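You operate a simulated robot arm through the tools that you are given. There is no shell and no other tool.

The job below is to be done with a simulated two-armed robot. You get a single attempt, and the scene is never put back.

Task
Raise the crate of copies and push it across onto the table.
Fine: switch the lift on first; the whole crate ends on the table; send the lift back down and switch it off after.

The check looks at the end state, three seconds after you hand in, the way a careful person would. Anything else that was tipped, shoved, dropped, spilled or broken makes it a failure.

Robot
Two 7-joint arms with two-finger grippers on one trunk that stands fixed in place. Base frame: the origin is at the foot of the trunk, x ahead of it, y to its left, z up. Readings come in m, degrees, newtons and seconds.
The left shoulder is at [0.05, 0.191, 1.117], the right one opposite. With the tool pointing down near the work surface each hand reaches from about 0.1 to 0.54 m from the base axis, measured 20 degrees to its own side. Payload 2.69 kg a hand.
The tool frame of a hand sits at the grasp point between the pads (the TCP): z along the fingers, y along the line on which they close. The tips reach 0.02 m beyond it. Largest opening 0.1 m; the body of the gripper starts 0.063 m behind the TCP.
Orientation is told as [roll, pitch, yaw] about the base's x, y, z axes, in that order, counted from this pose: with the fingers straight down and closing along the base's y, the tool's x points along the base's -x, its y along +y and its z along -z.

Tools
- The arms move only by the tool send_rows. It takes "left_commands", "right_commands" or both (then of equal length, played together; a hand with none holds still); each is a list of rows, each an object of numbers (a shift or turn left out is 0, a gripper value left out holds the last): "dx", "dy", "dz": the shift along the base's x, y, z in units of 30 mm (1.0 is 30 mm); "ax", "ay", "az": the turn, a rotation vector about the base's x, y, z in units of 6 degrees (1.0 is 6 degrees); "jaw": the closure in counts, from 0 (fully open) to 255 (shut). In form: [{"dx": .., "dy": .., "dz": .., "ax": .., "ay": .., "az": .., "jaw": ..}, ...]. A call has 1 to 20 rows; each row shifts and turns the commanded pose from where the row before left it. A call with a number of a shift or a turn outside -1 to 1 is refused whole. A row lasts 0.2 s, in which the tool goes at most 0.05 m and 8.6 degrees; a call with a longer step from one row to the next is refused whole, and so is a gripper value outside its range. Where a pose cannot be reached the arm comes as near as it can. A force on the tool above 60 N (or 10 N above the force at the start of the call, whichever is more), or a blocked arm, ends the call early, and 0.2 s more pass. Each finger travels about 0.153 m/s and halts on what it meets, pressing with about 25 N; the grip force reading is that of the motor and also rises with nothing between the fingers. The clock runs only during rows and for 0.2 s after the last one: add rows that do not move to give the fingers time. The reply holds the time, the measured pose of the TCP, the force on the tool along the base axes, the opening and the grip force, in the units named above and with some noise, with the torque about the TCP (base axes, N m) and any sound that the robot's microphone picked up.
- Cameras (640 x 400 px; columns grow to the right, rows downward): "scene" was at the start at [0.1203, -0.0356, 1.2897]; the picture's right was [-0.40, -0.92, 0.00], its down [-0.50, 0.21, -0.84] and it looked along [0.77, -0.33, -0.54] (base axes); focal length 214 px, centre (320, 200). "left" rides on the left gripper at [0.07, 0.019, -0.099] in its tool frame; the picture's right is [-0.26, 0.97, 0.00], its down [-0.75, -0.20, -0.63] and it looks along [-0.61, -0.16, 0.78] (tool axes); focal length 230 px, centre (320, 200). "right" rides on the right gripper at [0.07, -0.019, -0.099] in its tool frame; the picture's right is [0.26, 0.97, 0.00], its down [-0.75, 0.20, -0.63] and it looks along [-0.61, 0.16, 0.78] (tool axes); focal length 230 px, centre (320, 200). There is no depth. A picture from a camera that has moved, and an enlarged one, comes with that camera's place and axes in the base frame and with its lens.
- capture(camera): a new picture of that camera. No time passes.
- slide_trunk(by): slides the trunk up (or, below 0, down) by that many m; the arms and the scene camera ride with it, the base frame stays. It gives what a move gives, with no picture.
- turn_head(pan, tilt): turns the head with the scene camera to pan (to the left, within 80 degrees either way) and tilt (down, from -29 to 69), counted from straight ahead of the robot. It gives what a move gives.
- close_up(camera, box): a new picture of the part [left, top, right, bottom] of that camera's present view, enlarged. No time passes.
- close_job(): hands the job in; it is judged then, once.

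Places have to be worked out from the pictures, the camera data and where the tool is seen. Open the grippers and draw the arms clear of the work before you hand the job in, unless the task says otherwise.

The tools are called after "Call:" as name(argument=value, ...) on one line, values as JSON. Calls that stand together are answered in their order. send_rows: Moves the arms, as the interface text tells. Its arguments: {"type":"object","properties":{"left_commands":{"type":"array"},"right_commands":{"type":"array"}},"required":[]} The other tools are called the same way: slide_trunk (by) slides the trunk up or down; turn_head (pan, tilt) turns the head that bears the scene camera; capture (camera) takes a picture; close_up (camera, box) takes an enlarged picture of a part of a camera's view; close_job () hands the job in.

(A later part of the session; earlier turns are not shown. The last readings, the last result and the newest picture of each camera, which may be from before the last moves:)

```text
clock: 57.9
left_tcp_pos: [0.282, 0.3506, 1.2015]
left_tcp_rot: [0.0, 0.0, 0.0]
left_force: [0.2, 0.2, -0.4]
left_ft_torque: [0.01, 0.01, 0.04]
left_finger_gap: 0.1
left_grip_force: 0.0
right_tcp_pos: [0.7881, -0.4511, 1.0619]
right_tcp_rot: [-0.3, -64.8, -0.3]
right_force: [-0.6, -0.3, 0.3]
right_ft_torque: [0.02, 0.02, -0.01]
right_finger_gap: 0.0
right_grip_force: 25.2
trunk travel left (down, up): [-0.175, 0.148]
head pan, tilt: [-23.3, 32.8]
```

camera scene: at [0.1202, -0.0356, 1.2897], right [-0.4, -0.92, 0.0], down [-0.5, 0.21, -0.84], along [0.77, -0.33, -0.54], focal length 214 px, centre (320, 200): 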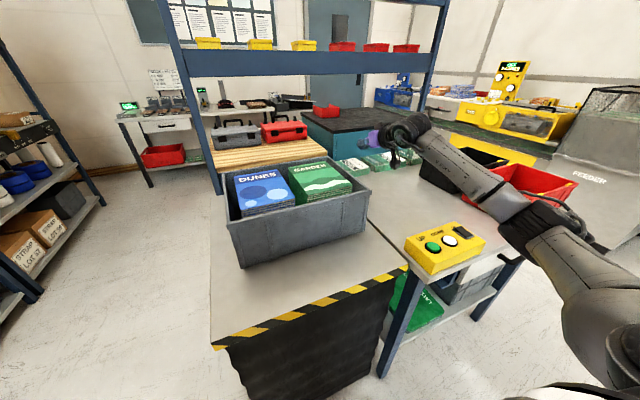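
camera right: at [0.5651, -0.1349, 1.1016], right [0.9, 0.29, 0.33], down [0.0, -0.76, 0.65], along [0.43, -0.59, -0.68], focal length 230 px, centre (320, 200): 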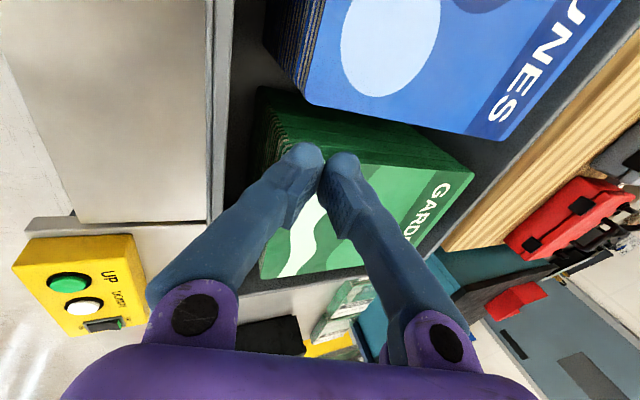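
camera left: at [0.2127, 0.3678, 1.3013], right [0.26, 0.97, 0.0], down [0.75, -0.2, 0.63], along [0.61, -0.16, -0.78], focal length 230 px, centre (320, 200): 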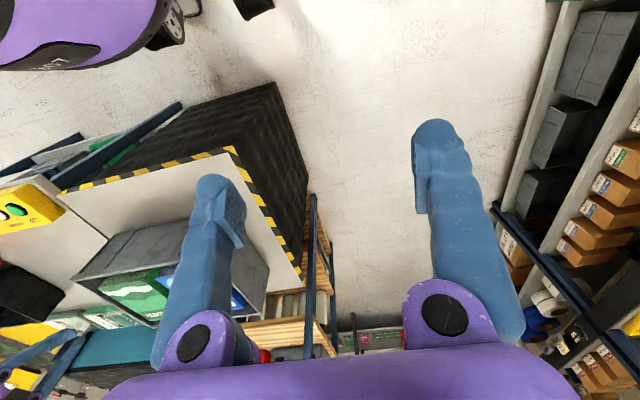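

The slanted posture reaches x 0.79 even at y -0.45, so I can push right at the crate's middle (x≈0.724) without moving it nearer. I open the fingers and carry the hand over the crate, high, to its +y side.

Call:
send_rows(right_commands=[{"dz": 0.4, "dx": -0.4, "dy": 0.97, "jaw": 0}, {"dz": 0.4, "dx": -0.4, "dy": 0.97}, {"dx": -0.4, "dy": 0.97}, {"dx": -0.4, "dy": 0.97}, {"dy": 0.97}, {"dy": 0.97}, {"dy": 0.97}, {"dy": 0.97}, {"dy": 0.97}, {"dy": 0.97}, {"dy": 0.97}, {"dy": 0.97}, {"dy": 0.97}, {"dy": 0.97}, {"dy": 0.97}, {"dy": 0.97}, {"dy": 0.97}, {"dy": 0.97}, {"dy": 0.97}, {"dy": 0.97}])

Call:
capture(camera="scene")

Call:
capture(camera="left")

Call:
capture(camera="right")

```text
clock: 62.0
left_tcp_pos: [0.282, 0.3505, 1.2023]
left_tcp_rot: [0.0, 0.0, 0.1]
left_force: [0.4, -0.2, -0.2]
left_ft_torque: [0.01, 0.01, 0.02]
left_finger_gap: 0.0998
left_grip_force: 0.1
right_tcp_pos: [0.7411, 0.1254, 1.0839]
right_tcp_rot: [-0.3, -64.7, -0.3]
right_force: [0.5, 0.3, 0.2]
right_ft_torque: [0.03, -0.01, 0.01]
right_finger_gap: 0.1002
right_grip_force: 0.0
right hand out of reach, approached as far as the arm can: row 20
trunk travel left (down, up): [-0.175, 0.148]
head pan, tilt: [-23.3, 32.8]
```

```text
taken
camera scene: at [0.1204, -0.0355, 1.2897], right [-0.4, -0.92, 0.0], down [-0.5, 0.21, -0.84], along [0.77, -0.33, -0.54], focal length 214 px, centre (320, 200)
```

scene: 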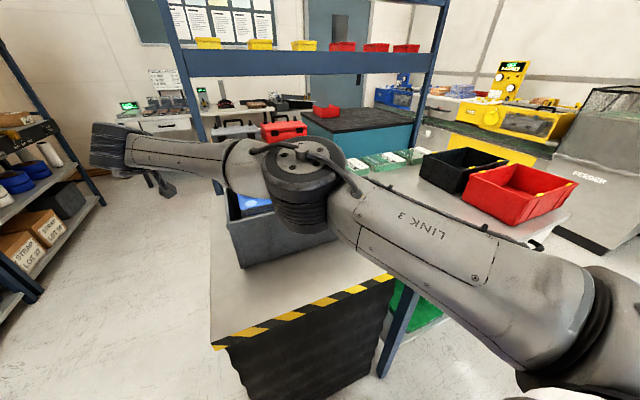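

```text
taken
camera left: at [0.213, 0.3679, 1.3012], right [0.26, 0.97, 0.0], down [0.75, -0.2, 0.63], along [0.61, -0.16, -0.78], focal length 230 px, centre (320, 200)
```

left: 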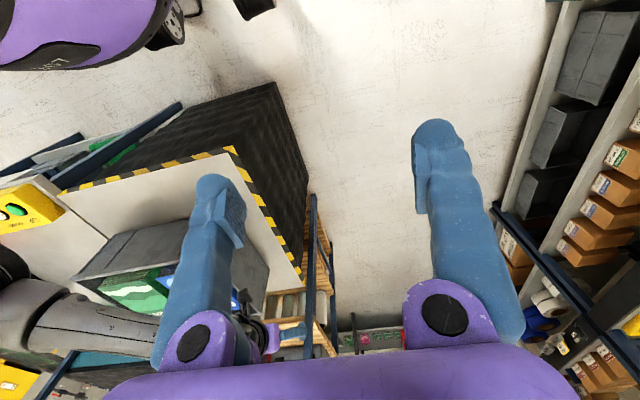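

```text
taken
camera right: at [0.623, 0.1071, 1.0635], right [-0.1, 0.97, -0.24], down [-0.25, 0.2, 0.95], along [0.96, 0.15, 0.22], focal length 230 px, centre (320, 200)
```

right: 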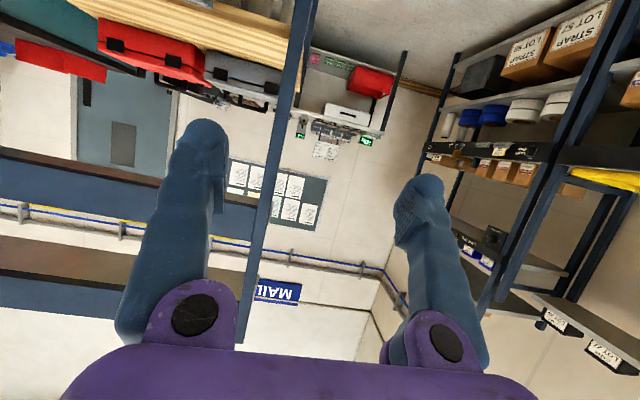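

The hand is beside the crate at its reach limit in y, and the arm now hides the crate from the head. I lower the trunk 6 cm for more margin, and bring the left hand to a spot where its camera can watch the crate.

Call:
slide_trunk(by=-0.06)

Call:
send_rows(left_commands=[{"dx": 0.6, "dz": 0.6, "az": -0.8}, {"dx": 0.6, "dz": 0.6, "az": -0.8}, {"dx": 0.6, "dz": 0.6, "az": -0.8}, {"dx": 0.6, "dz": 0.3, "az": -0.8}, {"dx": 0.6, "az": -0.8}, {"az": -0.8}, {}])

Call:
capture(camera="left")

Call:
capture(camera="scene")

```text
clock: 63.0
left_tcp_pos: [0.2836, 0.3495, 1.1436]
left_tcp_rot: [0.0, 0.0, 0.1]
left_force: [1.0, 0.2, 0.2]
left_ft_torque: [-0.02, -0.04, -0.02]
left_finger_gap: 0.0997
left_grip_force: 0.0
right_tcp_pos: [0.7415, 0.1245, 1.0244]
right_tcp_rot: [-0.3, -64.8, -0.4]
right_force: [0.3, 0.4, -0.2]
right_ft_torque: [-0.02, 0.01, 0.0]
right_finger_gap: 0.1002
right_grip_force: 0.1
trunk travel left (down, up): [-0.115, 0.208]
head pan, tilt: [-23.3, 32.8]
```

```text
clock: 64.7
left_tcp_pos: [0.3729, 0.3489, 1.2061]
left_tcp_rot: [0.0, -0.2, -28.7]
left_force: [-0.6, 0.3, 0.8]
left_ft_torque: [-0.01, 0.01, -0.02]
left_finger_gap: 0.0997
left_grip_force: 0.1
right_tcp_pos: [0.7413, 0.1254, 1.0249]
right_tcp_rot: [-0.3, -64.8, -0.2]
right_force: [0.9, 0.0, -0.4]
right_ft_torque: [-0.01, 0.02, -0.02]
right_finger_gap: 0.1
right_grip_force: 0.1
trunk travel left (down, up): [-0.115, 0.208]
head pan, tilt: [-23.3, 32.8]
```

```text
taken
camera left: at [0.3211, 0.3977, 1.3049], right [0.69, 0.72, 0.0], down [0.56, -0.54, 0.63], along [0.46, -0.43, -0.78], focal length 230 px, centre (320, 200)
```

left: 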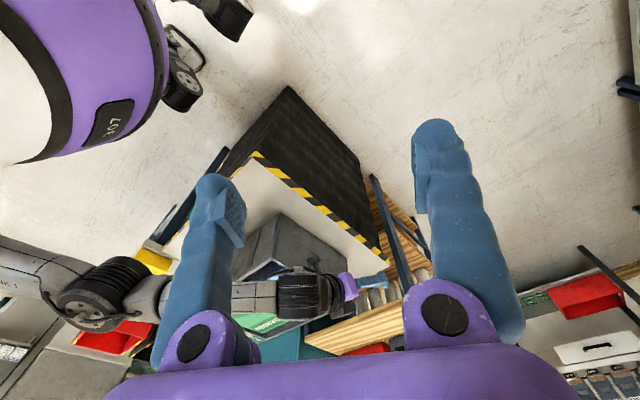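

```text
taken
camera scene: at [0.1204, -0.0356, 1.2297], right [-0.4, -0.92, 0.0], down [-0.5, 0.21, -0.84], along [0.77, -0.33, -0.54], focal length 214 px, centre (320, 200)
```

scene: 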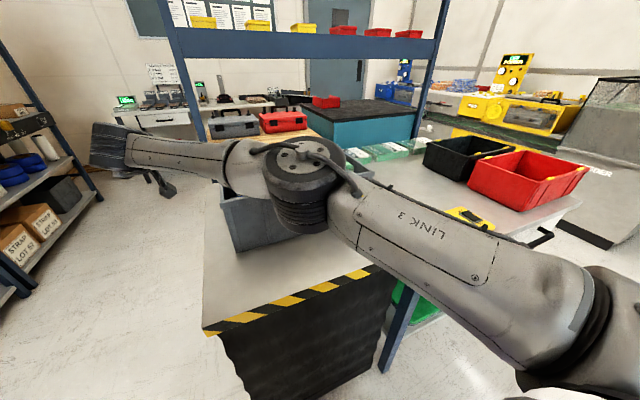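

The elbow sits at about [0.33, -0.10, 1.11], clear of the crate. I put the trunk back up for more forearm clearance, yaw the hand 8° toward the crate so the -y fingertip is what touches, and come down beside the crate.

Call:
slide_trunk(by=0.06)

Call:
send_rows(right_commands=[{"az": -0.67, "dx": -0.45, "dy": -0.15}, {"az": -0.67, "dx": -0.45, "dy": -0.15}, {"dz": -0.7}, {"dz": -0.7}, {"dz": -0.7}, {"dz": -0.7}, {"dz": -0.7}, {}])

Call:
capture(camera="left")

Call:
capture(camera="scene")

Call:
capture(camera="right")

```text
clock: 65.7
left_tcp_pos: [0.3743, 0.3497, 1.2655]
left_tcp_rot: [0.0, -0.1, -28.5]
left_force: [0.3, -0.8, 0.7]
left_ft_torque: [0.0, -0.02, 0.01]
left_finger_gap: 0.1
left_grip_force: 0.1
right_tcp_pos: [0.7407, 0.1242, 1.0833]
right_tcp_rot: [-0.3, -64.7, -0.2]
right_force: [0.2, 1.6, 0.3]
right_ft_torque: [0.0, 0.02, 0.0]
right_finger_gap: 0.1002
right_grip_force: 0.0
trunk travel left (down, up): [-0.175, 0.148]
head pan, tilt: [-23.3, 32.8]
```

```text
clock: 67.5
left_tcp_pos: [0.3736, 0.349, 1.267]
left_tcp_rot: [0.0, -0.1, -28.5]
left_force: [0.2, 0.1, -1.2]
left_ft_torque: [0.0, 0.0, -0.01]
left_finger_gap: 0.1001
left_grip_force: 0.2
right_tcp_pos: [0.7139, 0.1167, 0.9786]
right_tcp_rot: [-0.2, -64.8, -8.4]
right_force: [-0.3, 0.8, -0.1]
right_ft_torque: [0.01, 0.02, 0.0]
right_finger_gap: 0.0998
right_grip_force: 0.0
trunk travel left (down, up): [-0.175, 0.148]
head pan, tilt: [-23.3, 32.8]
```

```text
taken
camera left: at [0.3208, 0.3976, 1.365], right [0.69, 0.72, 0.0], down [0.56, -0.53, 0.63], along [0.46, -0.43, -0.78], focal length 230 px, centre (320, 200)
```

left: 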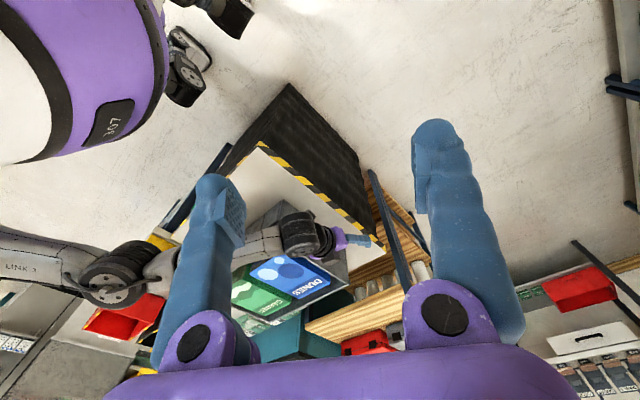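

```text
taken
camera scene: at [0.1202, -0.0356, 1.2897], right [-0.4, -0.92, 0.0], down [-0.5, 0.21, -0.84], along [0.77, -0.33, -0.54], focal length 214 px, centre (320, 200)
```

scene: 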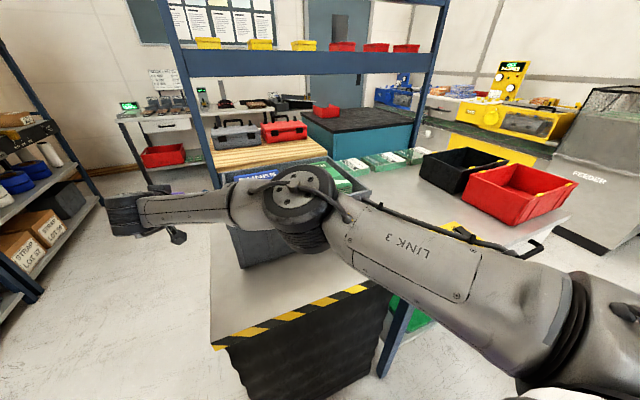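

```text
taken
camera right: at [0.5946, 0.1154, 0.9582], right [0.04, 0.97, -0.23], down [-0.22, 0.24, 0.95], along [0.98, 0.02, 0.22], focal length 230 px, centre (320, 200)
```

right: 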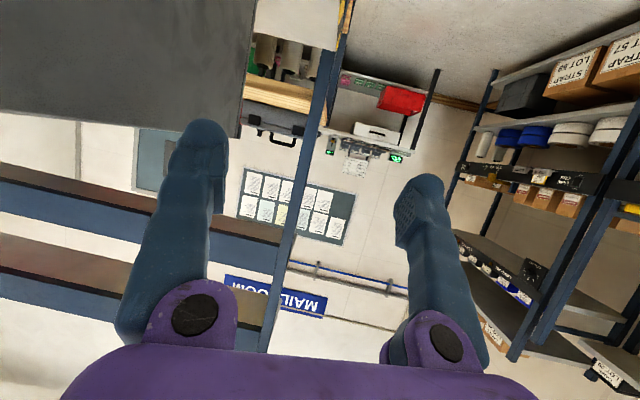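

The right camera shows the crate's +y wall left of the fingers with clear space. I go down to push height (TCP z≈0.915) and approach to just short of contact.

Call:
send_rows(right_commands=[{"dz": -0.7}, {"dz": -0.7}, {"dz": -0.7}, {"dy": -0.4}, {"dy": -0.4}, {"dy": -0.2}, {}])

Call:
capture(camera="left")

Call:
capture(camera="scene")

Call:
capture(camera="right")

```text
clock: 69.0
left_tcp_pos: [0.3731, 0.3499, 1.266]
left_tcp_rot: [0.0, -0.2, -28.6]
left_force: [0.3, -0.2, 0.2]
left_ft_torque: [0.0, -0.02, 0.01]
left_finger_gap: 0.0999
left_grip_force: 0.1
right_tcp_pos: [0.7133, 0.0844, 0.9167]
right_tcp_rot: [-0.3, -64.8, -8.5]
right_force: [0.4, -0.1, 0.1]
right_ft_torque: [0.02, -0.02, 0.01]
right_finger_gap: 0.1001
right_grip_force: 0.0
trunk travel left (down, up): [-0.175, 0.148]
head pan, tilt: [-23.3, 32.8]
```

```text
taken
camera left: at [0.3209, 0.3976, 1.3649], right [0.69, 0.72, 0.0], down [0.56, -0.53, 0.63], along [0.46, -0.43, -0.78], focal length 230 px, centre (320, 200)
```

left: 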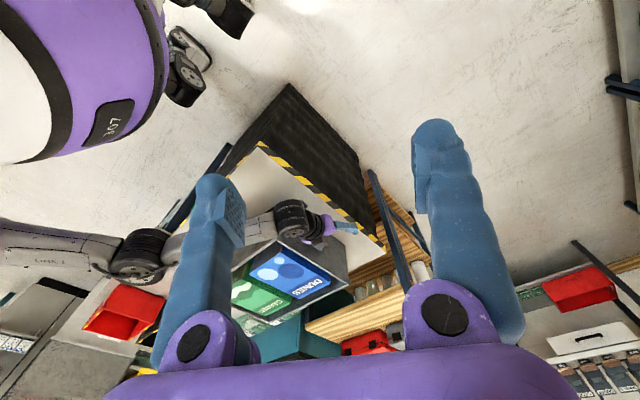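

```text
taken
camera scene: at [0.1203, -0.0356, 1.2897], right [-0.4, -0.92, 0.0], down [-0.5, 0.21, -0.84], along [0.77, -0.33, -0.54], focal length 214 px, centre (320, 200)
```

scene: 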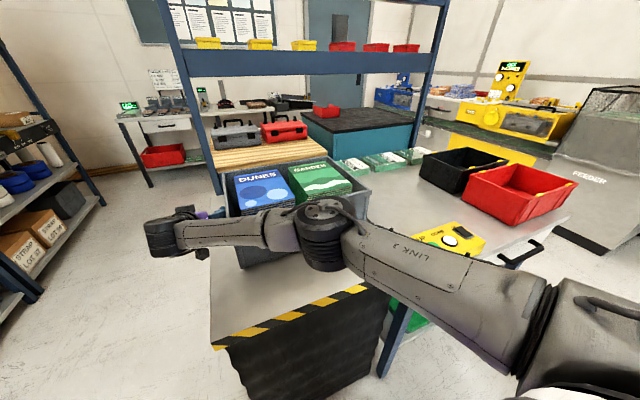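

```text
taken
camera right: at [0.5942, 0.0844, 0.8943], right [0.04, 0.97, -0.24], down [-0.22, 0.24, 0.95], along [0.98, 0.02, 0.22], focal length 230 px, centre (320, 200)
```

right: 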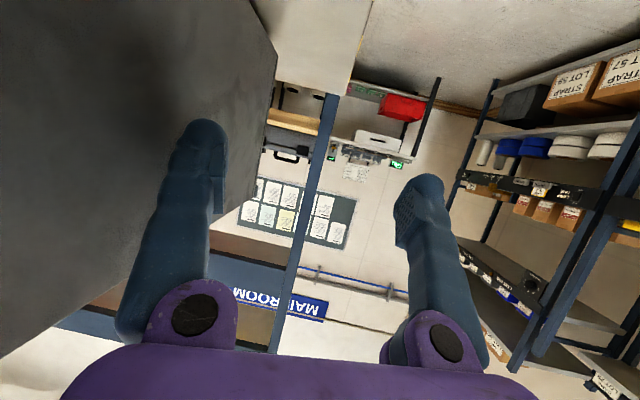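

Fingertip is about 1 cm from the wall, elbow at about [0.35, -0.14, 1.06] and clear. I start the push gently to feel the contact and friction.

Call:
send_rows(right_commands=[{"dy": -0.2}, {"dy": -0.2}, {"dy": -0.2}, {"dy": -0.2}, {"dy": -0.2}])

Call:
capture(camera="scene")

Call:
capture(camera="right")

```text
clock: 70.2
left_tcp_pos: [0.3736, 0.3486, 1.2657]
left_tcp_rot: [-0.2, -0.1, -28.6]
left_force: [-0.4, -0.9, -0.1]
left_ft_torque: [0.04, -0.02, 0.0]
left_finger_gap: 0.0997
left_grip_force: 0.0
right_tcp_pos: [0.7134, 0.0577, 0.9163]
right_tcp_rot: [-0.5, -64.7, -8.1]
right_force: [0.0, 15.8, 3.3]
right_ft_torque: [-0.3, -0.01, 0.12]
right_finger_gap: 0.0903
right_grip_force: 0.0
trunk travel left (down, up): [-0.175, 0.148]
head pan, tilt: [-23.3, 32.8]
```

```text
taken
camera scene: at [0.12, -0.0347, 1.2898], right [-0.4, -0.92, 0.0], down [-0.5, 0.21, -0.84], along [0.77, -0.33, -0.54], focal length 214 px, centre (320, 200)
```

scene: 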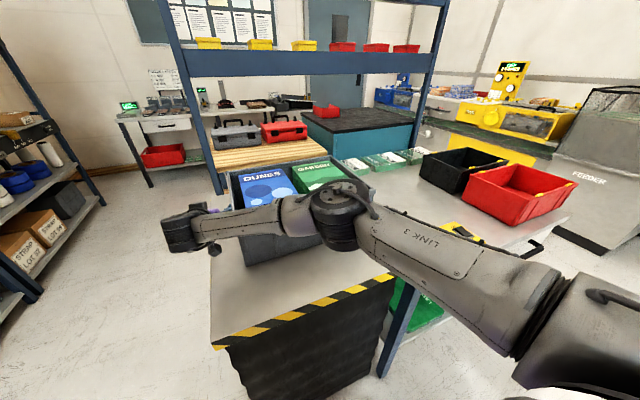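

```text
taken
camera right: at [0.5938, 0.0561, 0.8956], right [0.04, 0.97, -0.24], down [-0.22, 0.24, 0.95], along [0.98, 0.02, 0.22], focal length 230 px, centre (320, 200)
```

right: 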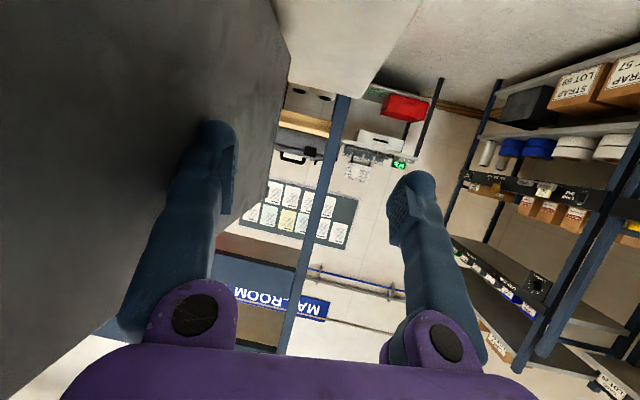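

Contact at 15.8 N with the finger yielding slightly (gap 0.090). I enlarge to see whether the crate has begun to move.

Call:
close_up(camera="scene", box=[210, 150, 390, 280])

Call:
close_up(camera="left", box=[210, 160, 390, 340])

```text
3.08 times, centred on (300, 215) of scene
camera zoom: at [0.12, -0.0347, 1.2898], right [-0.4, -0.92, 0.0], down [-0.5, 0.21, -0.84], along [0.77, -0.33, -0.54], focal length 660 px, centre (382, 154)
```

zoom: 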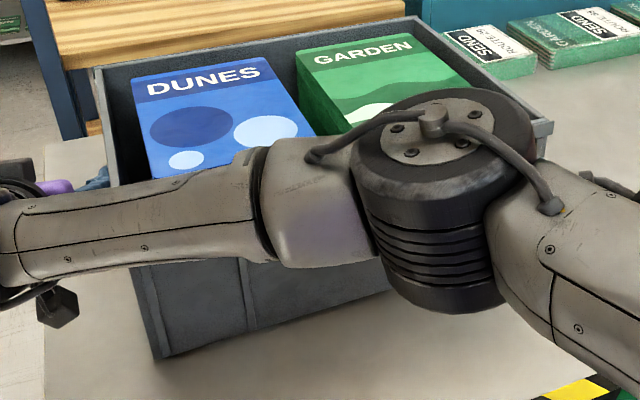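

```text
2.22 times, centred on (300, 250) of left
camera zoom: at [0.3206, 0.3986, 1.3646], right [0.69, 0.72, 0.0], down [0.56, -0.53, 0.63], along [0.46, -0.44, -0.78], focal length 511 px, centre (364, 89)
```

zoom: 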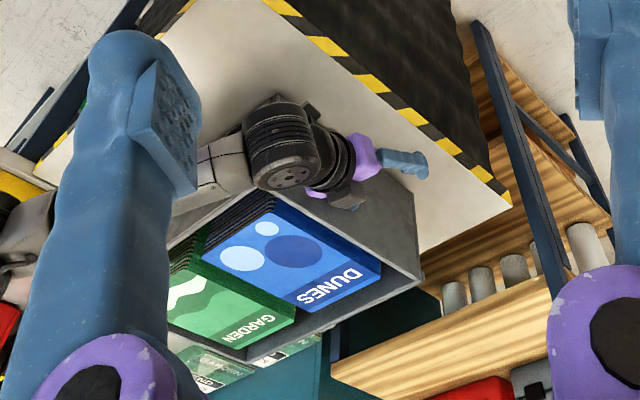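

The crate is sliding (about 13 mm moved, needing ≈16 N), with about 1° clockwise turn, so my contact lies slightly beyond its friction centre. I back off a touch, shift the contact 18 mm nearer, and push about 5 cm.

Call:
send_rows(right_commands=[{"dy": 0.5}, {"dx": -0.6}, {"dy": -0.4}, {"dy": -0.3}, {"dy": -0.25}, {"dy": -0.25}, {"dy": -0.25}, {"dy": -0.25}, {"dy": -0.25}, {"dy": -0.25}, {}])

Call:
close_up(camera="scene", box=[210, 150, 390, 280])

```text
clock: 72.7
left_tcp_pos: [0.3718, 0.35, 1.2654]
left_tcp_rot: [-0.1, -0.2, -28.6]
left_force: [0.4, 0.7, -0.8]
left_ft_torque: [0.01, -0.02, 0.0]
left_finger_gap: 0.1002
left_grip_force: 0.0
right_tcp_pos: [0.6948, 0.0073, 0.9168]
right_tcp_rot: [-0.7, -64.9, -8.0]
right_force: [-0.1, 19.2, 7.9]
right_ft_torque: [-0.59, -0.04, 0.0]
right_finger_gap: 0.089
right_grip_force: 0.1
trunk travel left (down, up): [-0.175, 0.148]
head pan, tilt: [-23.3, 32.8]
```

```text
3.08 times, centred on (300, 215) of scene
camera zoom: at [0.1193, -0.0337, 1.2899], right [-0.4, -0.92, 0.0], down [-0.5, 0.21, -0.84], along [0.77, -0.33, -0.54], focal length 660 px, centre (382, 154)
```

zoom: 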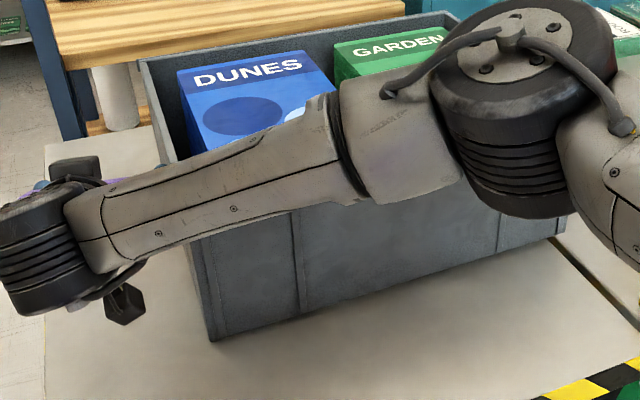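

Straight now: near corner moved 63 mm and far corner 63 mm, so the friction centre is near x≈0.71. I re-seat the contact 5 mm farther out and push another 10 cm.

Call:
send_rows(right_commands=[{"dy": 0.4}, {"dx": 0.17}, {"dy": -0.4}, {"dy": -0.3}, {"dy": -0.3}, {"dy": -0.3}, {"dy": -0.3}, {"dy": -0.3}, {"dy": -0.3}, {"dy": -0.3}, {"dy": -0.3}, {"dy": -0.3}, {"dy": -0.3}, {}])

Call:
close_up(camera="scene", box=[210, 150, 410, 280])

Call:
capture(camera="scene")

```text
clock: 75.7
left_tcp_pos: [0.373, 0.3506, 1.2654]
left_tcp_rot: [-0.1, -0.1, -28.6]
left_force: [0.0, 0.2, 0.2]
left_ft_torque: [0.03, -0.02, -0.01]
left_finger_gap: 0.1001
left_grip_force: 0.0
right_tcp_pos: [0.7011, -0.0837, 0.9156]
right_tcp_rot: [-0.6, -64.8, -8.2]
right_force: [0.5, 12.5, -2.1]
right_ft_torque: [0.09, -0.01, 0.05]
right_finger_gap: 0.0922
right_grip_force: 0.0
trunk travel left (down, up): [-0.175, 0.148]
head pan, tilt: [-23.3, 32.8]
```

```text
3.08 times, centred on (310, 215) of scene
camera zoom: at [0.1207, -0.0342, 1.2897], right [-0.4, -0.92, 0.0], down [-0.5, 0.21, -0.84], along [0.77, -0.33, -0.54], focal length 660 px, centre (351, 154)
```

zoom: 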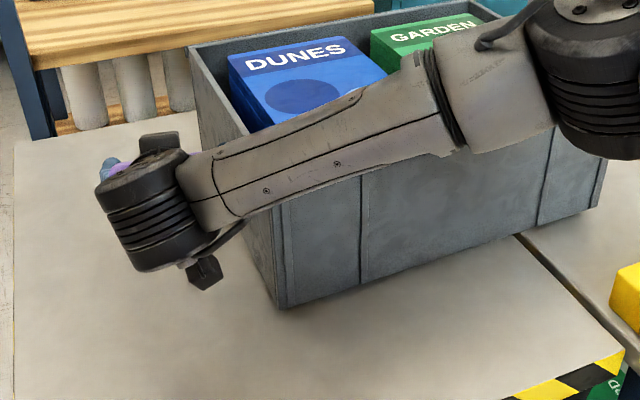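

```text
taken
camera scene: at [0.1207, -0.0342, 1.2897], right [-0.4, -0.92, 0.0], down [-0.5, 0.21, -0.84], along [0.77, -0.33, -0.54], focal length 214 px, centre (320, 200)
```

scene: 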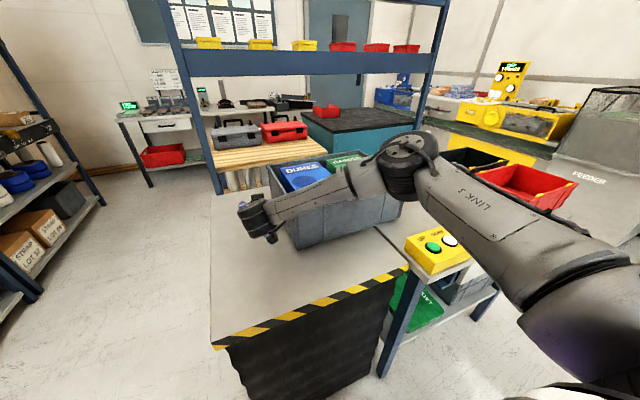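

I need sharper angle readings, so I enlarge the crate's corners at higher zoom before continuing.

Call:
close_up(camera="scene", box=[260, 145, 360, 215])

Call:
close_up(camera="scene", box=[280, 200, 410, 270])

Call:
capture(camera="left")

```text
5.71 times, centred on (310, 180) of scene
camera zoom: at [0.1207, -0.0342, 1.2897], right [-0.4, -0.92, 0.0], down [-0.5, 0.21, -0.84], along [0.77, -0.33, -0.54], focal length 1226 px, centre (377, 314)
```

zoom: 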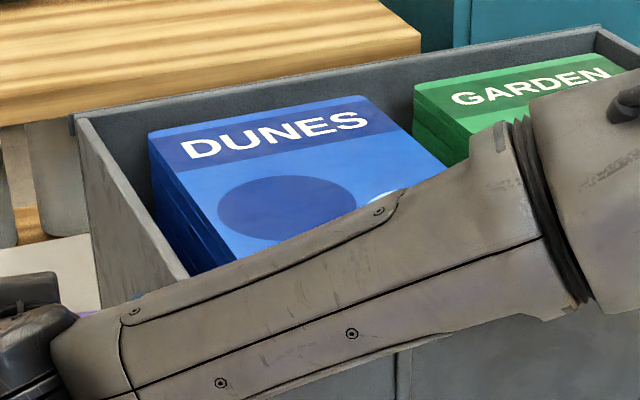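

```text
4.92 times, centred on (345, 235) of scene
camera zoom: at [0.1207, -0.0342, 1.2897], right [-0.4, -0.92, 0.0], down [-0.5, 0.21, -0.84], along [0.77, -0.33, -0.54], focal length 1056 px, centre (197, 28)
```

zoom: 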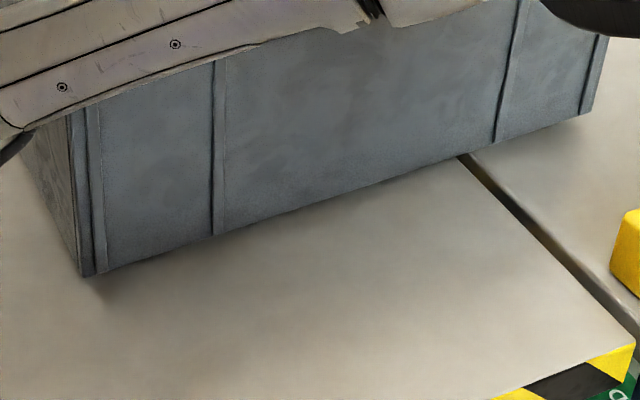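

```text
taken
camera left: at [0.3213, 0.3992, 1.3642], right [0.69, 0.72, 0.0], down [0.56, -0.53, 0.63], along [0.46, -0.44, -0.78], focal length 230 px, centre (320, 200)
```

left: 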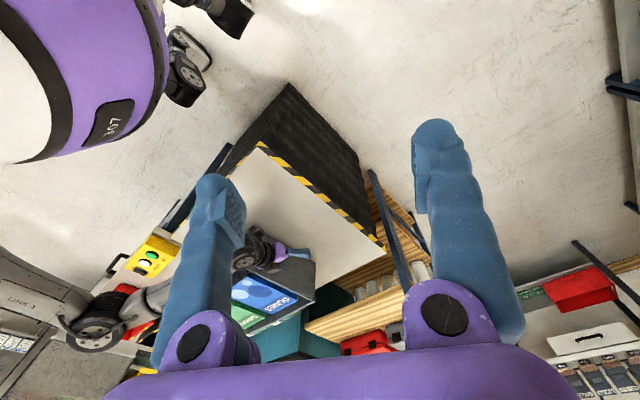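

The crate has moved about 0.159 m and turned roughly 1° counter-clockwise. I re-seat the contact 8 mm farther out to bring that back and push another 10 cm.

Call:
send_rows(right_commands=[{"dy": 0.4}, {"dx": 0.28}, {"dy": -0.4}, {"dy": -0.3}, {"dy": -0.3}, {"dy": -0.3}, {"dy": -0.3}, {"dy": -0.3}, {"dy": -0.3}, {"dy": -0.3}, {"dy": -0.3}, {"dy": -0.3}, {"dy": -0.3}, {"dy": -0.3}, {}])

Call:
capture(camera="scene")

Call:
close_up(camera="scene", box=[300, 190, 430, 265])

Call:
close_up(camera="scene", box=[290, 135, 420, 210])

```text
clock: 78.8
left_tcp_pos: [0.3719, 0.3519, 1.2653]
left_tcp_rot: [-0.1, -0.2, -28.6]
left_force: [0.1, 0.5, 0.6]
left_ft_torque: [0.01, 0.02, 0.01]
left_finger_gap: 0.0999
left_grip_force: 0.1
right_tcp_pos: [0.7094, -0.1809, 0.919]
right_tcp_rot: [-0.6, -64.9, -8.1]
right_force: [0.4, 19.1, 10.5]
right_ft_torque: [-0.64, -0.04, 0.05]
right_finger_gap: 0.0893
right_grip_force: 0.0
trunk travel left (down, up): [-0.175, 0.148]
head pan, tilt: [-23.3, 32.8]
```

```text
taken
camera scene: at [0.1193, -0.0333, 1.2899], right [-0.4, -0.92, 0.0], down [-0.5, 0.21, -0.84], along [0.77, -0.33, -0.54], focal length 214 px, centre (320, 200)
```

scene: 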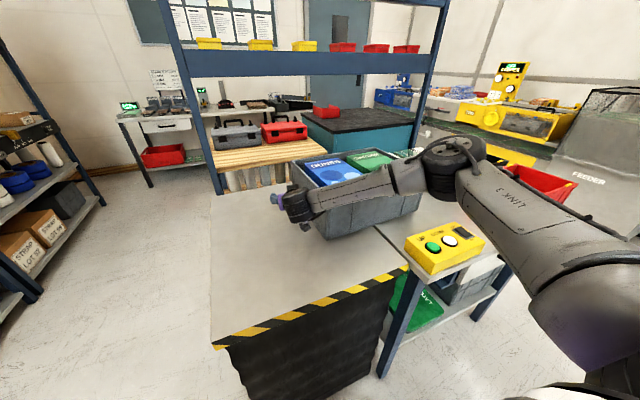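

```text
4.92 times, centred on (365, 228) of scene
camera zoom: at [0.1193, -0.0333, 1.2899], right [-0.4, -0.92, 0.0], down [-0.5, 0.21, -0.84], along [0.77, -0.33, -0.54], focal length 1056 px, centre (98, 65)
```

zoom: 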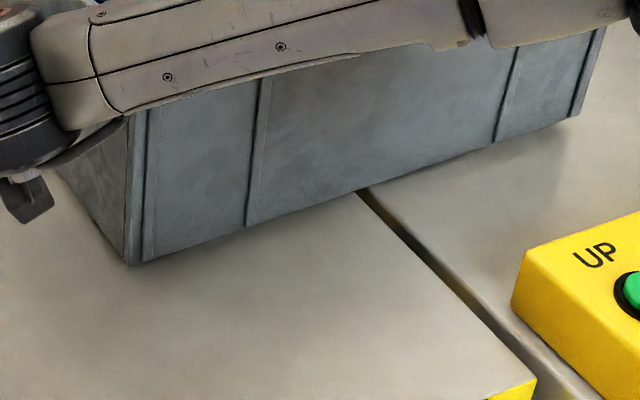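

```text
4.92 times, centred on (355, 172) of scene
camera zoom: at [0.1193, -0.0333, 1.2899], right [-0.4, -0.92, 0.0], down [-0.5, 0.21, -0.84], along [0.77, -0.33, -0.54], focal length 1056 px, centre (148, 335)
```

zoom: 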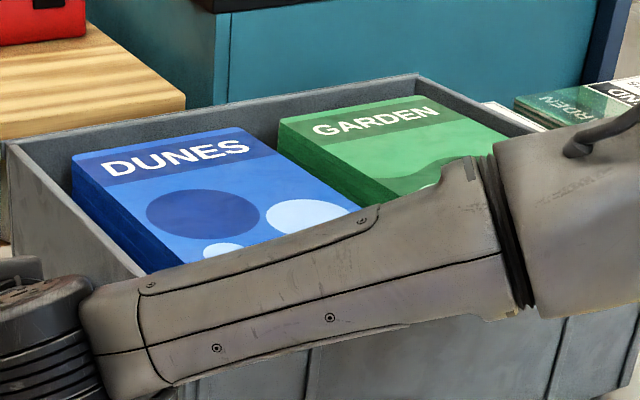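

Now about 0.257 m moved with some 2° counter-clockwise turn. I back off, move the contact about 2 cm farther out, and re-measure without load before the next push.

Call:
send_rows(right_commands=[{"dy": 0.5}, {"dx": 0.3}, {"dx": 0.35}, {}])

Call:
close_up(camera="scene", box=[300, 190, 430, 265])

Call:
close_up(camera="scene", box=[280, 135, 410, 210])

```text
clock: 79.8
left_tcp_pos: [0.3725, 0.3476, 1.2667]
left_tcp_rot: [0.0, 0.0, -28.6]
left_force: [0.0, 0.7, -0.4]
left_ft_torque: [0.02, -0.04, 0.03]
left_finger_gap: 0.1
left_grip_force: 0.1
right_tcp_pos: [0.7287, -0.1693, 0.9161]
right_tcp_rot: [-0.4, -64.7, -8.2]
right_force: [-0.3, -1.1, 0.8]
right_ft_torque: [0.03, -0.02, 0.02]
right_finger_gap: 0.0999
right_grip_force: 0.1
trunk travel left (down, up): [-0.175, 0.148]
head pan, tilt: [-23.3, 32.8]
```

```text
4.92 times, centred on (365, 228) of scene
camera zoom: at [0.1202, -0.0355, 1.2897], right [-0.4, -0.92, 0.0], down [-0.5, 0.21, -0.84], along [0.77, -0.33, -0.54], focal length 1056 px, centre (98, 65)
```

zoom: 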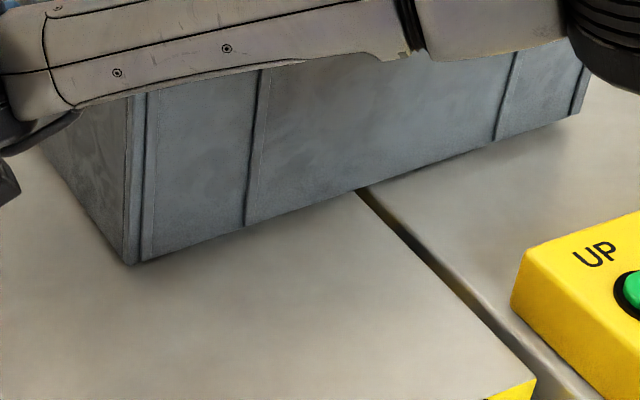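

```text
4.92 times, centred on (345, 172) of scene
camera zoom: at [0.1202, -0.0355, 1.2897], right [-0.4, -0.92, 0.0], down [-0.5, 0.21, -0.84], along [0.77, -0.33, -0.54], focal length 1056 px, centre (197, 335)
```

zoom: 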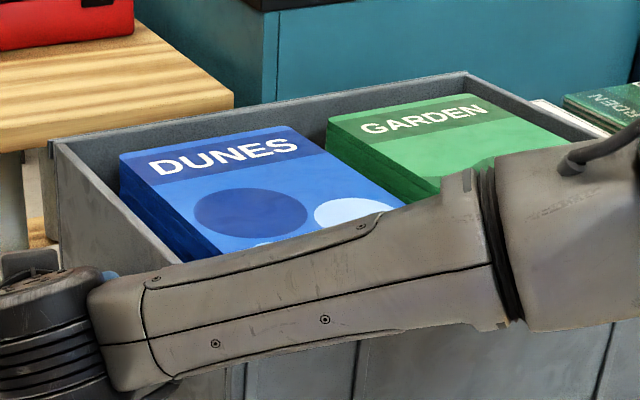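

Unloaded readings: moved about 0.26 m on average, turned about 2.3° counter-clockwise, centre now near x≈0.737. I move the contact to x≈0.752 and push about 5 cm to turn it back.

Call:
send_rows(right_commands=[{"dx": 0.43}, {"dy": -0.4}, {"dy": -0.3}, {"dy": -0.3}, {"dy": -0.3}, {"dy": -0.3}, {"dy": -0.3}, {"dy": -0.3}, {}, {"dy": 0.4}, {}])

Call:
close_up(camera="scene", box=[310, 180, 440, 255])

Call:
close_up(camera="scene", box=[290, 130, 420, 205])

```text
clock: 82.2
left_tcp_pos: [0.3735, 0.3491, 1.2658]
left_tcp_rot: [0.0, -0.2, -28.5]
left_force: [0.2, -0.2, -0.1]
left_ft_torque: [-0.01, 0.01, -0.01]
left_finger_gap: 0.0999
left_grip_force: 0.1
right_tcp_pos: [0.743, -0.2262, 0.9165]
right_tcp_rot: [-0.6, -64.8, -8.4]
right_force: [-0.4, -0.9, -0.4]
right_ft_torque: [-0.02, 0.0, -0.06]
right_finger_gap: 0.0999
right_grip_force: 0.1
trunk travel left (down, up): [-0.175, 0.148]
head pan, tilt: [-23.3, 32.8]
```

```text
4.92 times, centred on (375, 218) of scene
camera zoom: at [0.1205, -0.0356, 1.2897], right [-0.4, -0.92, 0.0], down [-0.5, 0.21, -0.84], along [0.77, -0.33, -0.54], focal length 1056 px, centre (49, 114)
```

zoom: 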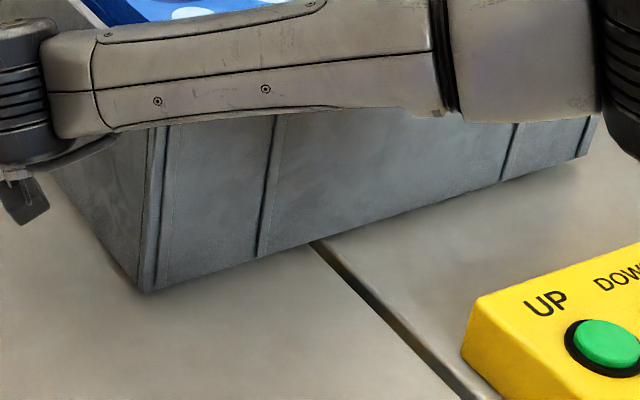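

```text
4.92 times, centred on (355, 168) of scene
camera zoom: at [0.1205, -0.0356, 1.2897], right [-0.4, -0.92, 0.0], down [-0.5, 0.21, -0.84], along [0.77, -0.33, -0.54], focal length 1056 px, centre (148, 360)
```

zoom: 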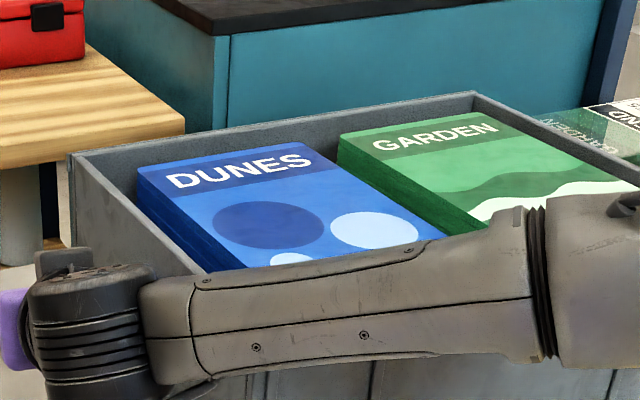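

Turn is down to about 0.5–1° counter-clockwise, moved about 0.313 m; about 0.153 m remain. I set the contact 12 mm nearer (slightly beyond the centre) and push another 9 cm, then back off to measure.

Call:
send_rows(right_commands=[{"dx": -0.4}, {"dy": -0.4}, {"dy": -0.3}, {"dy": -0.3}, {"dy": -0.3}, {"dy": -0.3}, {"dy": -0.3}, {"dy": -0.3}, {"dy": -0.3}, {"dy": -0.3}, {"dy": -0.3}, {"dy": -0.3}, {}, {"dy": 0.4}, {}])

Call:
capture(camera="scene")

Call:
close_up(camera="scene", box=[320, 170, 450, 245])

Call:
close_up(camera="scene", box=[310, 125, 440, 200])

```text
clock: 85.5
left_tcp_pos: [0.3724, 0.3485, 1.2657]
left_tcp_rot: [0.0, 0.0, -28.6]
left_force: [0.4, -0.3, 0.4]
left_ft_torque: [-0.01, -0.02, -0.02]
left_finger_gap: 0.1001
left_grip_force: 0.1
right_tcp_pos: [0.7308, -0.3145, 0.9169]
right_tcp_rot: [-0.6, -64.7, -8.3]
right_force: [0.4, -0.5, 0.6]
right_ft_torque: [-0.01, 0.03, 0.01]
right_finger_gap: 0.1001
right_grip_force: 0.2
trunk travel left (down, up): [-0.175, 0.148]
head pan, tilt: [-23.3, 32.8]
```

```text
taken
camera scene: at [0.1204, -0.0355, 1.2897], right [-0.4, -0.92, 0.0], down [-0.5, 0.21, -0.84], along [0.77, -0.33, -0.54], focal length 214 px, centre (320, 200)
```

scene: 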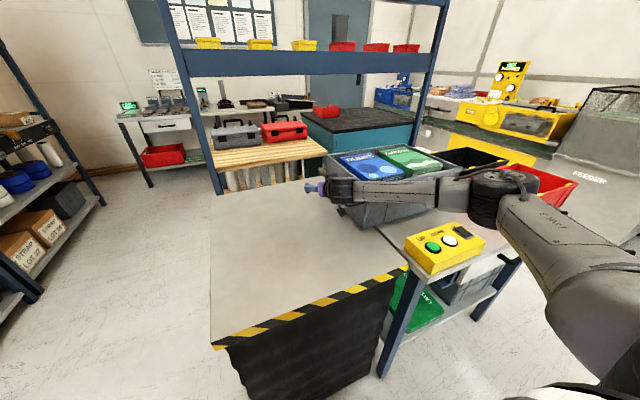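

```text
4.92 times, centred on (385, 208) of scene
camera zoom: at [0.1204, -0.0355, 1.2897], right [-0.4, -0.92, 0.0], down [-0.5, 0.21, -0.84], along [0.77, -0.33, -0.54], focal length 1056 px, centre (0, 163)
```

zoom: 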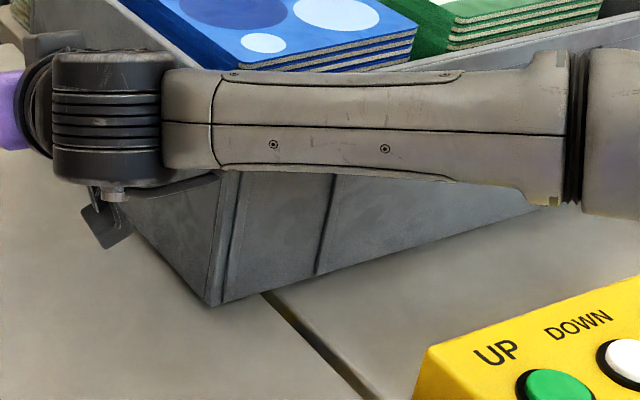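

```text
4.92 times, centred on (375, 162) of scene
camera zoom: at [0.1204, -0.0355, 1.2897], right [-0.4, -0.92, 0.0], down [-0.5, 0.21, -0.84], along [0.77, -0.33, -0.54], focal length 1056 px, centre (49, 385)
```

zoom: 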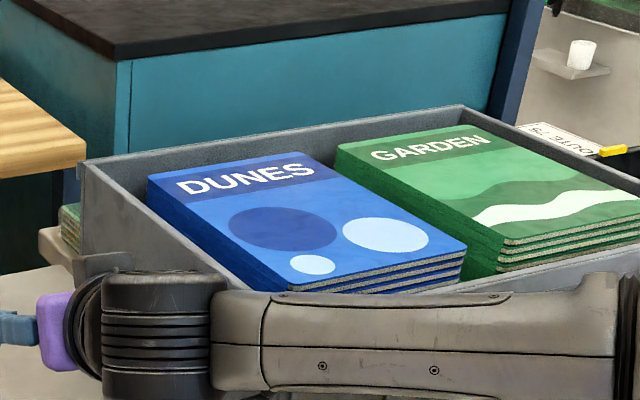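

Moved about 0.408 m with the crate nearly square. Before the last 6 cm, which must be exact, I withdraw the arm, straighten it down and hover it so its camera can look down on the crate, the seam and the bins.

Call:
send_rows(right_commands=[{"dy": 0.7}, {"dy": 0.7}, {"dz": 1.0}, {"dz": 1.0, "dx": -0.3, "ay": 1.0}, {"dz": 1.0, "dx": -0.5, "ay": 1.0}, {"dz": 1.0, "dx": -0.7, "ay": 1.0}, {"dz": 1.0, "dx": -0.9, "ay": 1.0}, {"dz": 1.0, "dx": -0.9, "ay": 1.0}, {"dz": 1.0, "dx": -0.9, "ay": 1.0}, {"dz": 1.0, "dx": -0.9, "ay": 1.0}, {"dz": 0.5, "dx": -0.9, "ay": 1.0}, {"ay": 1.0, "dx": -0.9}, {"ay": 1.0, "dx": -0.9}, {"ay": 0.8, "az": 0.7, "dx": -0.9}, {"dy": -0.9, "az": 0.68}, {"dy": -0.9}, {"dy": -0.9}, {}])

Call:
capture(camera="right")

Call:
capture(camera="scene")

```text
clock: 89.2
left_tcp_pos: [0.3732, 0.3496, 1.2657]
left_tcp_rot: [0.0, -0.1, -28.5]
left_force: [0.1, -0.5, -0.3]
left_ft_torque: [0.0, -0.03, 0.0]
left_finger_gap: 0.1004
left_grip_force: 0.0
right_tcp_pos: [0.4696, -0.3502, 1.173]
right_tcp_rot: [-7.8, -0.3, 4.7]
right_force: [0.1, -0.6, 0.2]
right_ft_torque: [0.0, 0.0, 0.02]
right_finger_gap: 0.1001
right_grip_force: 0.0
trunk travel left (down, up): [-0.175, 0.148]
head pan, tilt: [-23.3, 32.8]
```

```text
taken
camera right: at [0.402, -0.3623, 1.2729], right [-0.34, 0.93, -0.13], down [0.72, 0.34, 0.6], along [0.6, 0.11, -0.79], focal length 230 px, centre (320, 200)
```

right: 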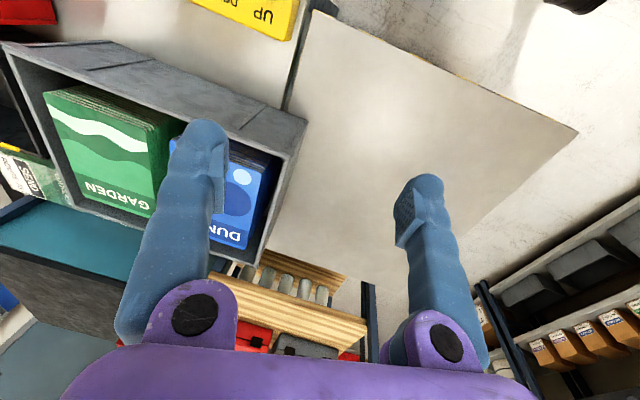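

```text
taken
camera scene: at [0.1204, -0.0353, 1.2897], right [-0.4, -0.92, 0.0], down [-0.5, 0.21, -0.84], along [0.77, -0.33, -0.54], focal length 214 px, centre (320, 200)
```

scene: 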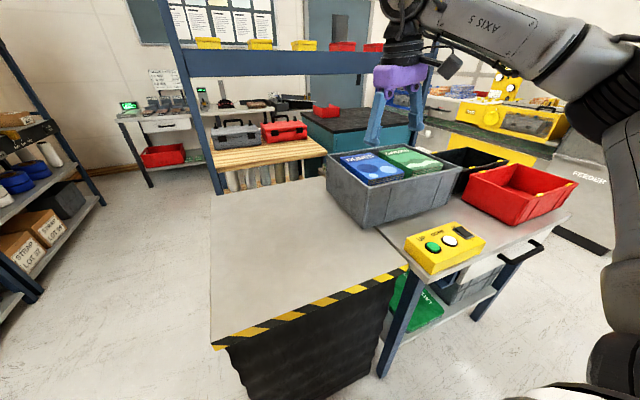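

Now both cameras see the crate clearly. I enlarge the scene view around the crate's base, the seam and the bins.

Call:
close_up(camera="scene", box=[320, 160, 400, 240])

Call:
close_up(camera="scene", box=[400, 140, 500, 220])

Call:
close_up(camera="right", box=[200, 60, 340, 280])

Call:
close_up(camera="right", box=[0, 0, 140, 220])

```text
5.00 times, centred on (360, 200) of scene
camera zoom: at [0.1204, -0.0353, 1.2897], right [-0.4, -0.92, 0.0], down [-0.5, 0.21, -0.84], along [0.77, -0.33, -0.54], focal length 1072 px, centre (120, 200)
```

zoom: 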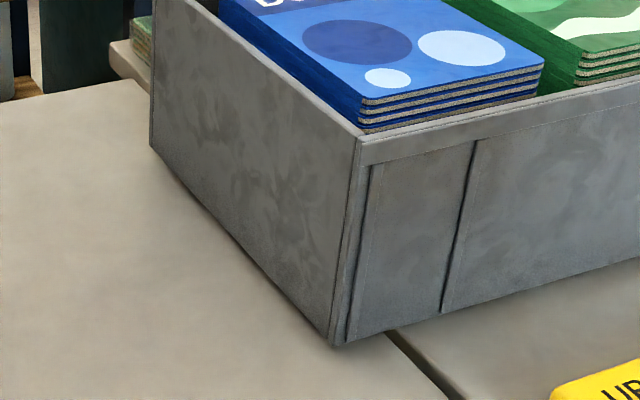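

```text
5.00 times, centred on (450, 180) of scene
camera zoom: at [0.1204, -0.0353, 1.2897], right [-0.4, -0.92, 0.0], down [-0.5, 0.21, -0.84], along [0.77, -0.33, -0.54], focal length 1072 px, centre (-330, 300)
```

zoom: 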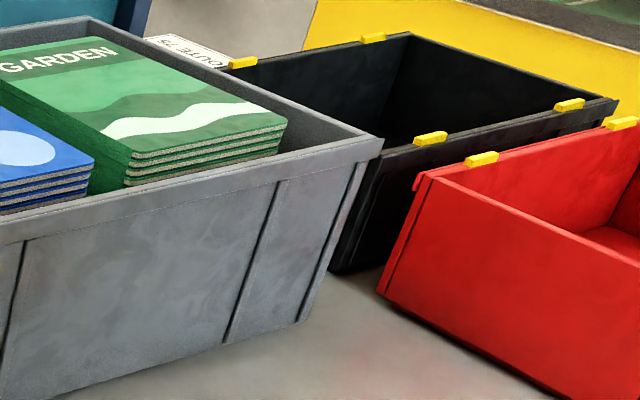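

```text
1.82 times, centred on (270, 170) of right
camera zoom: at [0.402, -0.3623, 1.2729], right [-0.34, 0.93, -0.13], down [0.72, 0.34, 0.6], along [0.6, 0.11, -0.79], focal length 418 px, centre (411, 254)
```

zoom: 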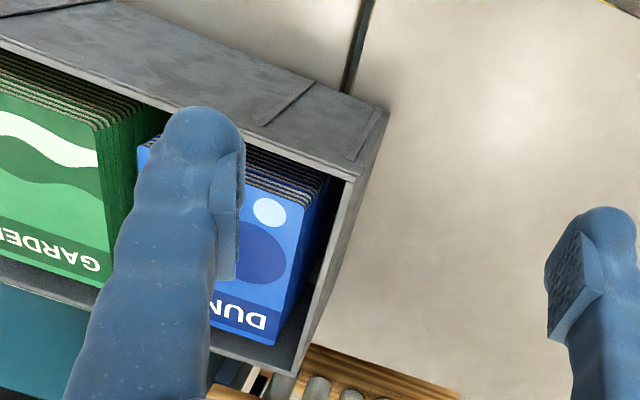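

```text
1.82 times, centred on (70, 110) of right
camera zoom: at [0.402, -0.3623, 1.2729], right [-0.34, 0.93, -0.13], down [0.72, 0.34, 0.6], along [0.6, 0.11, -0.79], focal length 418 px, centre (774, 364)
```

zoom: 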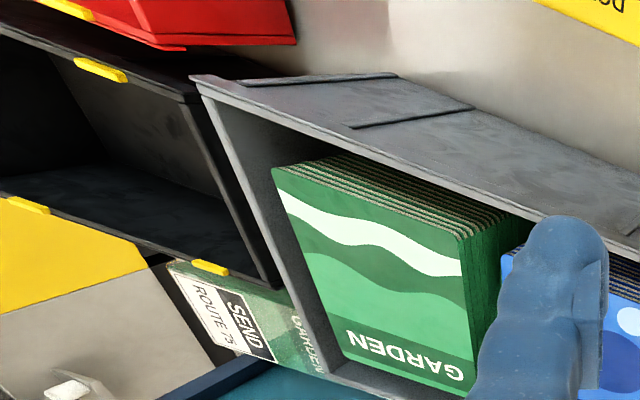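

Combining both views: the base's +y edge is about 50 mm short of the table edge, and the -y rim about 82 mm from the black bin, with the crate square to within about 0.5°. I aim for a further 64 mm in two stages. First I return the hand, by the reverse turns, to beside the crate.

Call:
send_rows(right_commands=[{"az": -0.68, "dy": 0.9}, {"ay": -0.8, "az": -0.7, "dy": 0.9, "dx": 0.7}, {"ay": -1.0, "dx": 0.9, "dy": 0.87}, {"ay": -1.0, "dx": 0.78}, {"ay": -1.0, "dx": 0.78}, {"ay": -1.0, "dx": 0.78}, {"ay": -1.0, "dx": 0.78}, {"ay": -1.0, "dx": 0.78}, {"ay": -1.0, "dx": 0.78}, {"ay": -1.0, "dx": 0.78}, {"ay": -1.0, "dx": 0.78}, {"ay": -1.0, "dx": 0.78}, {}])

Call:
capture(camera="scene")

```text
clock: 92.0
left_tcp_pos: [0.3741, 0.349, 1.2656]
left_tcp_rot: [-0.1, 0.0, -28.6]
left_force: [-0.1, -0.6, 0.8]
left_ft_torque: [0.02, 0.03, -0.02]
left_finger_gap: 0.1
left_grip_force: 0.1
right_tcp_pos: [0.7283, -0.271, 1.1724]
right_tcp_rot: [-0.4, -65.0, -8.3]
right_force: [-0.6, 0.9, 0.7]
right_ft_torque: [-0.02, -0.02, -0.01]
right_finger_gap: 0.0999
right_grip_force: 0.1
trunk travel left (down, up): [-0.175, 0.148]
head pan, tilt: [-23.3, 32.8]
```

```text
taken
camera scene: at [0.1201, -0.0356, 1.2897], right [-0.4, -0.92, 0.0], down [-0.5, 0.21, -0.84], along [0.77, -0.33, -0.54], focal length 214 px, centre (320, 200)
```

scene: 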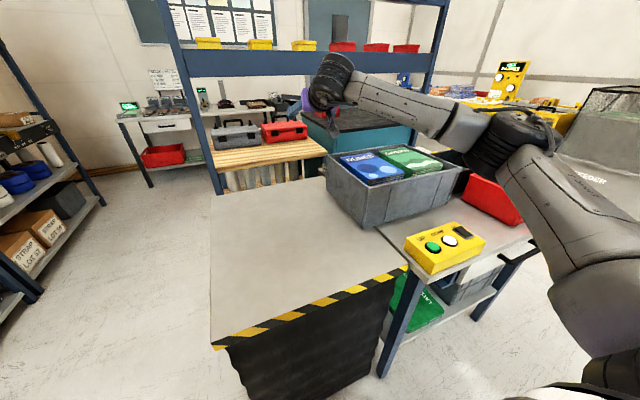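

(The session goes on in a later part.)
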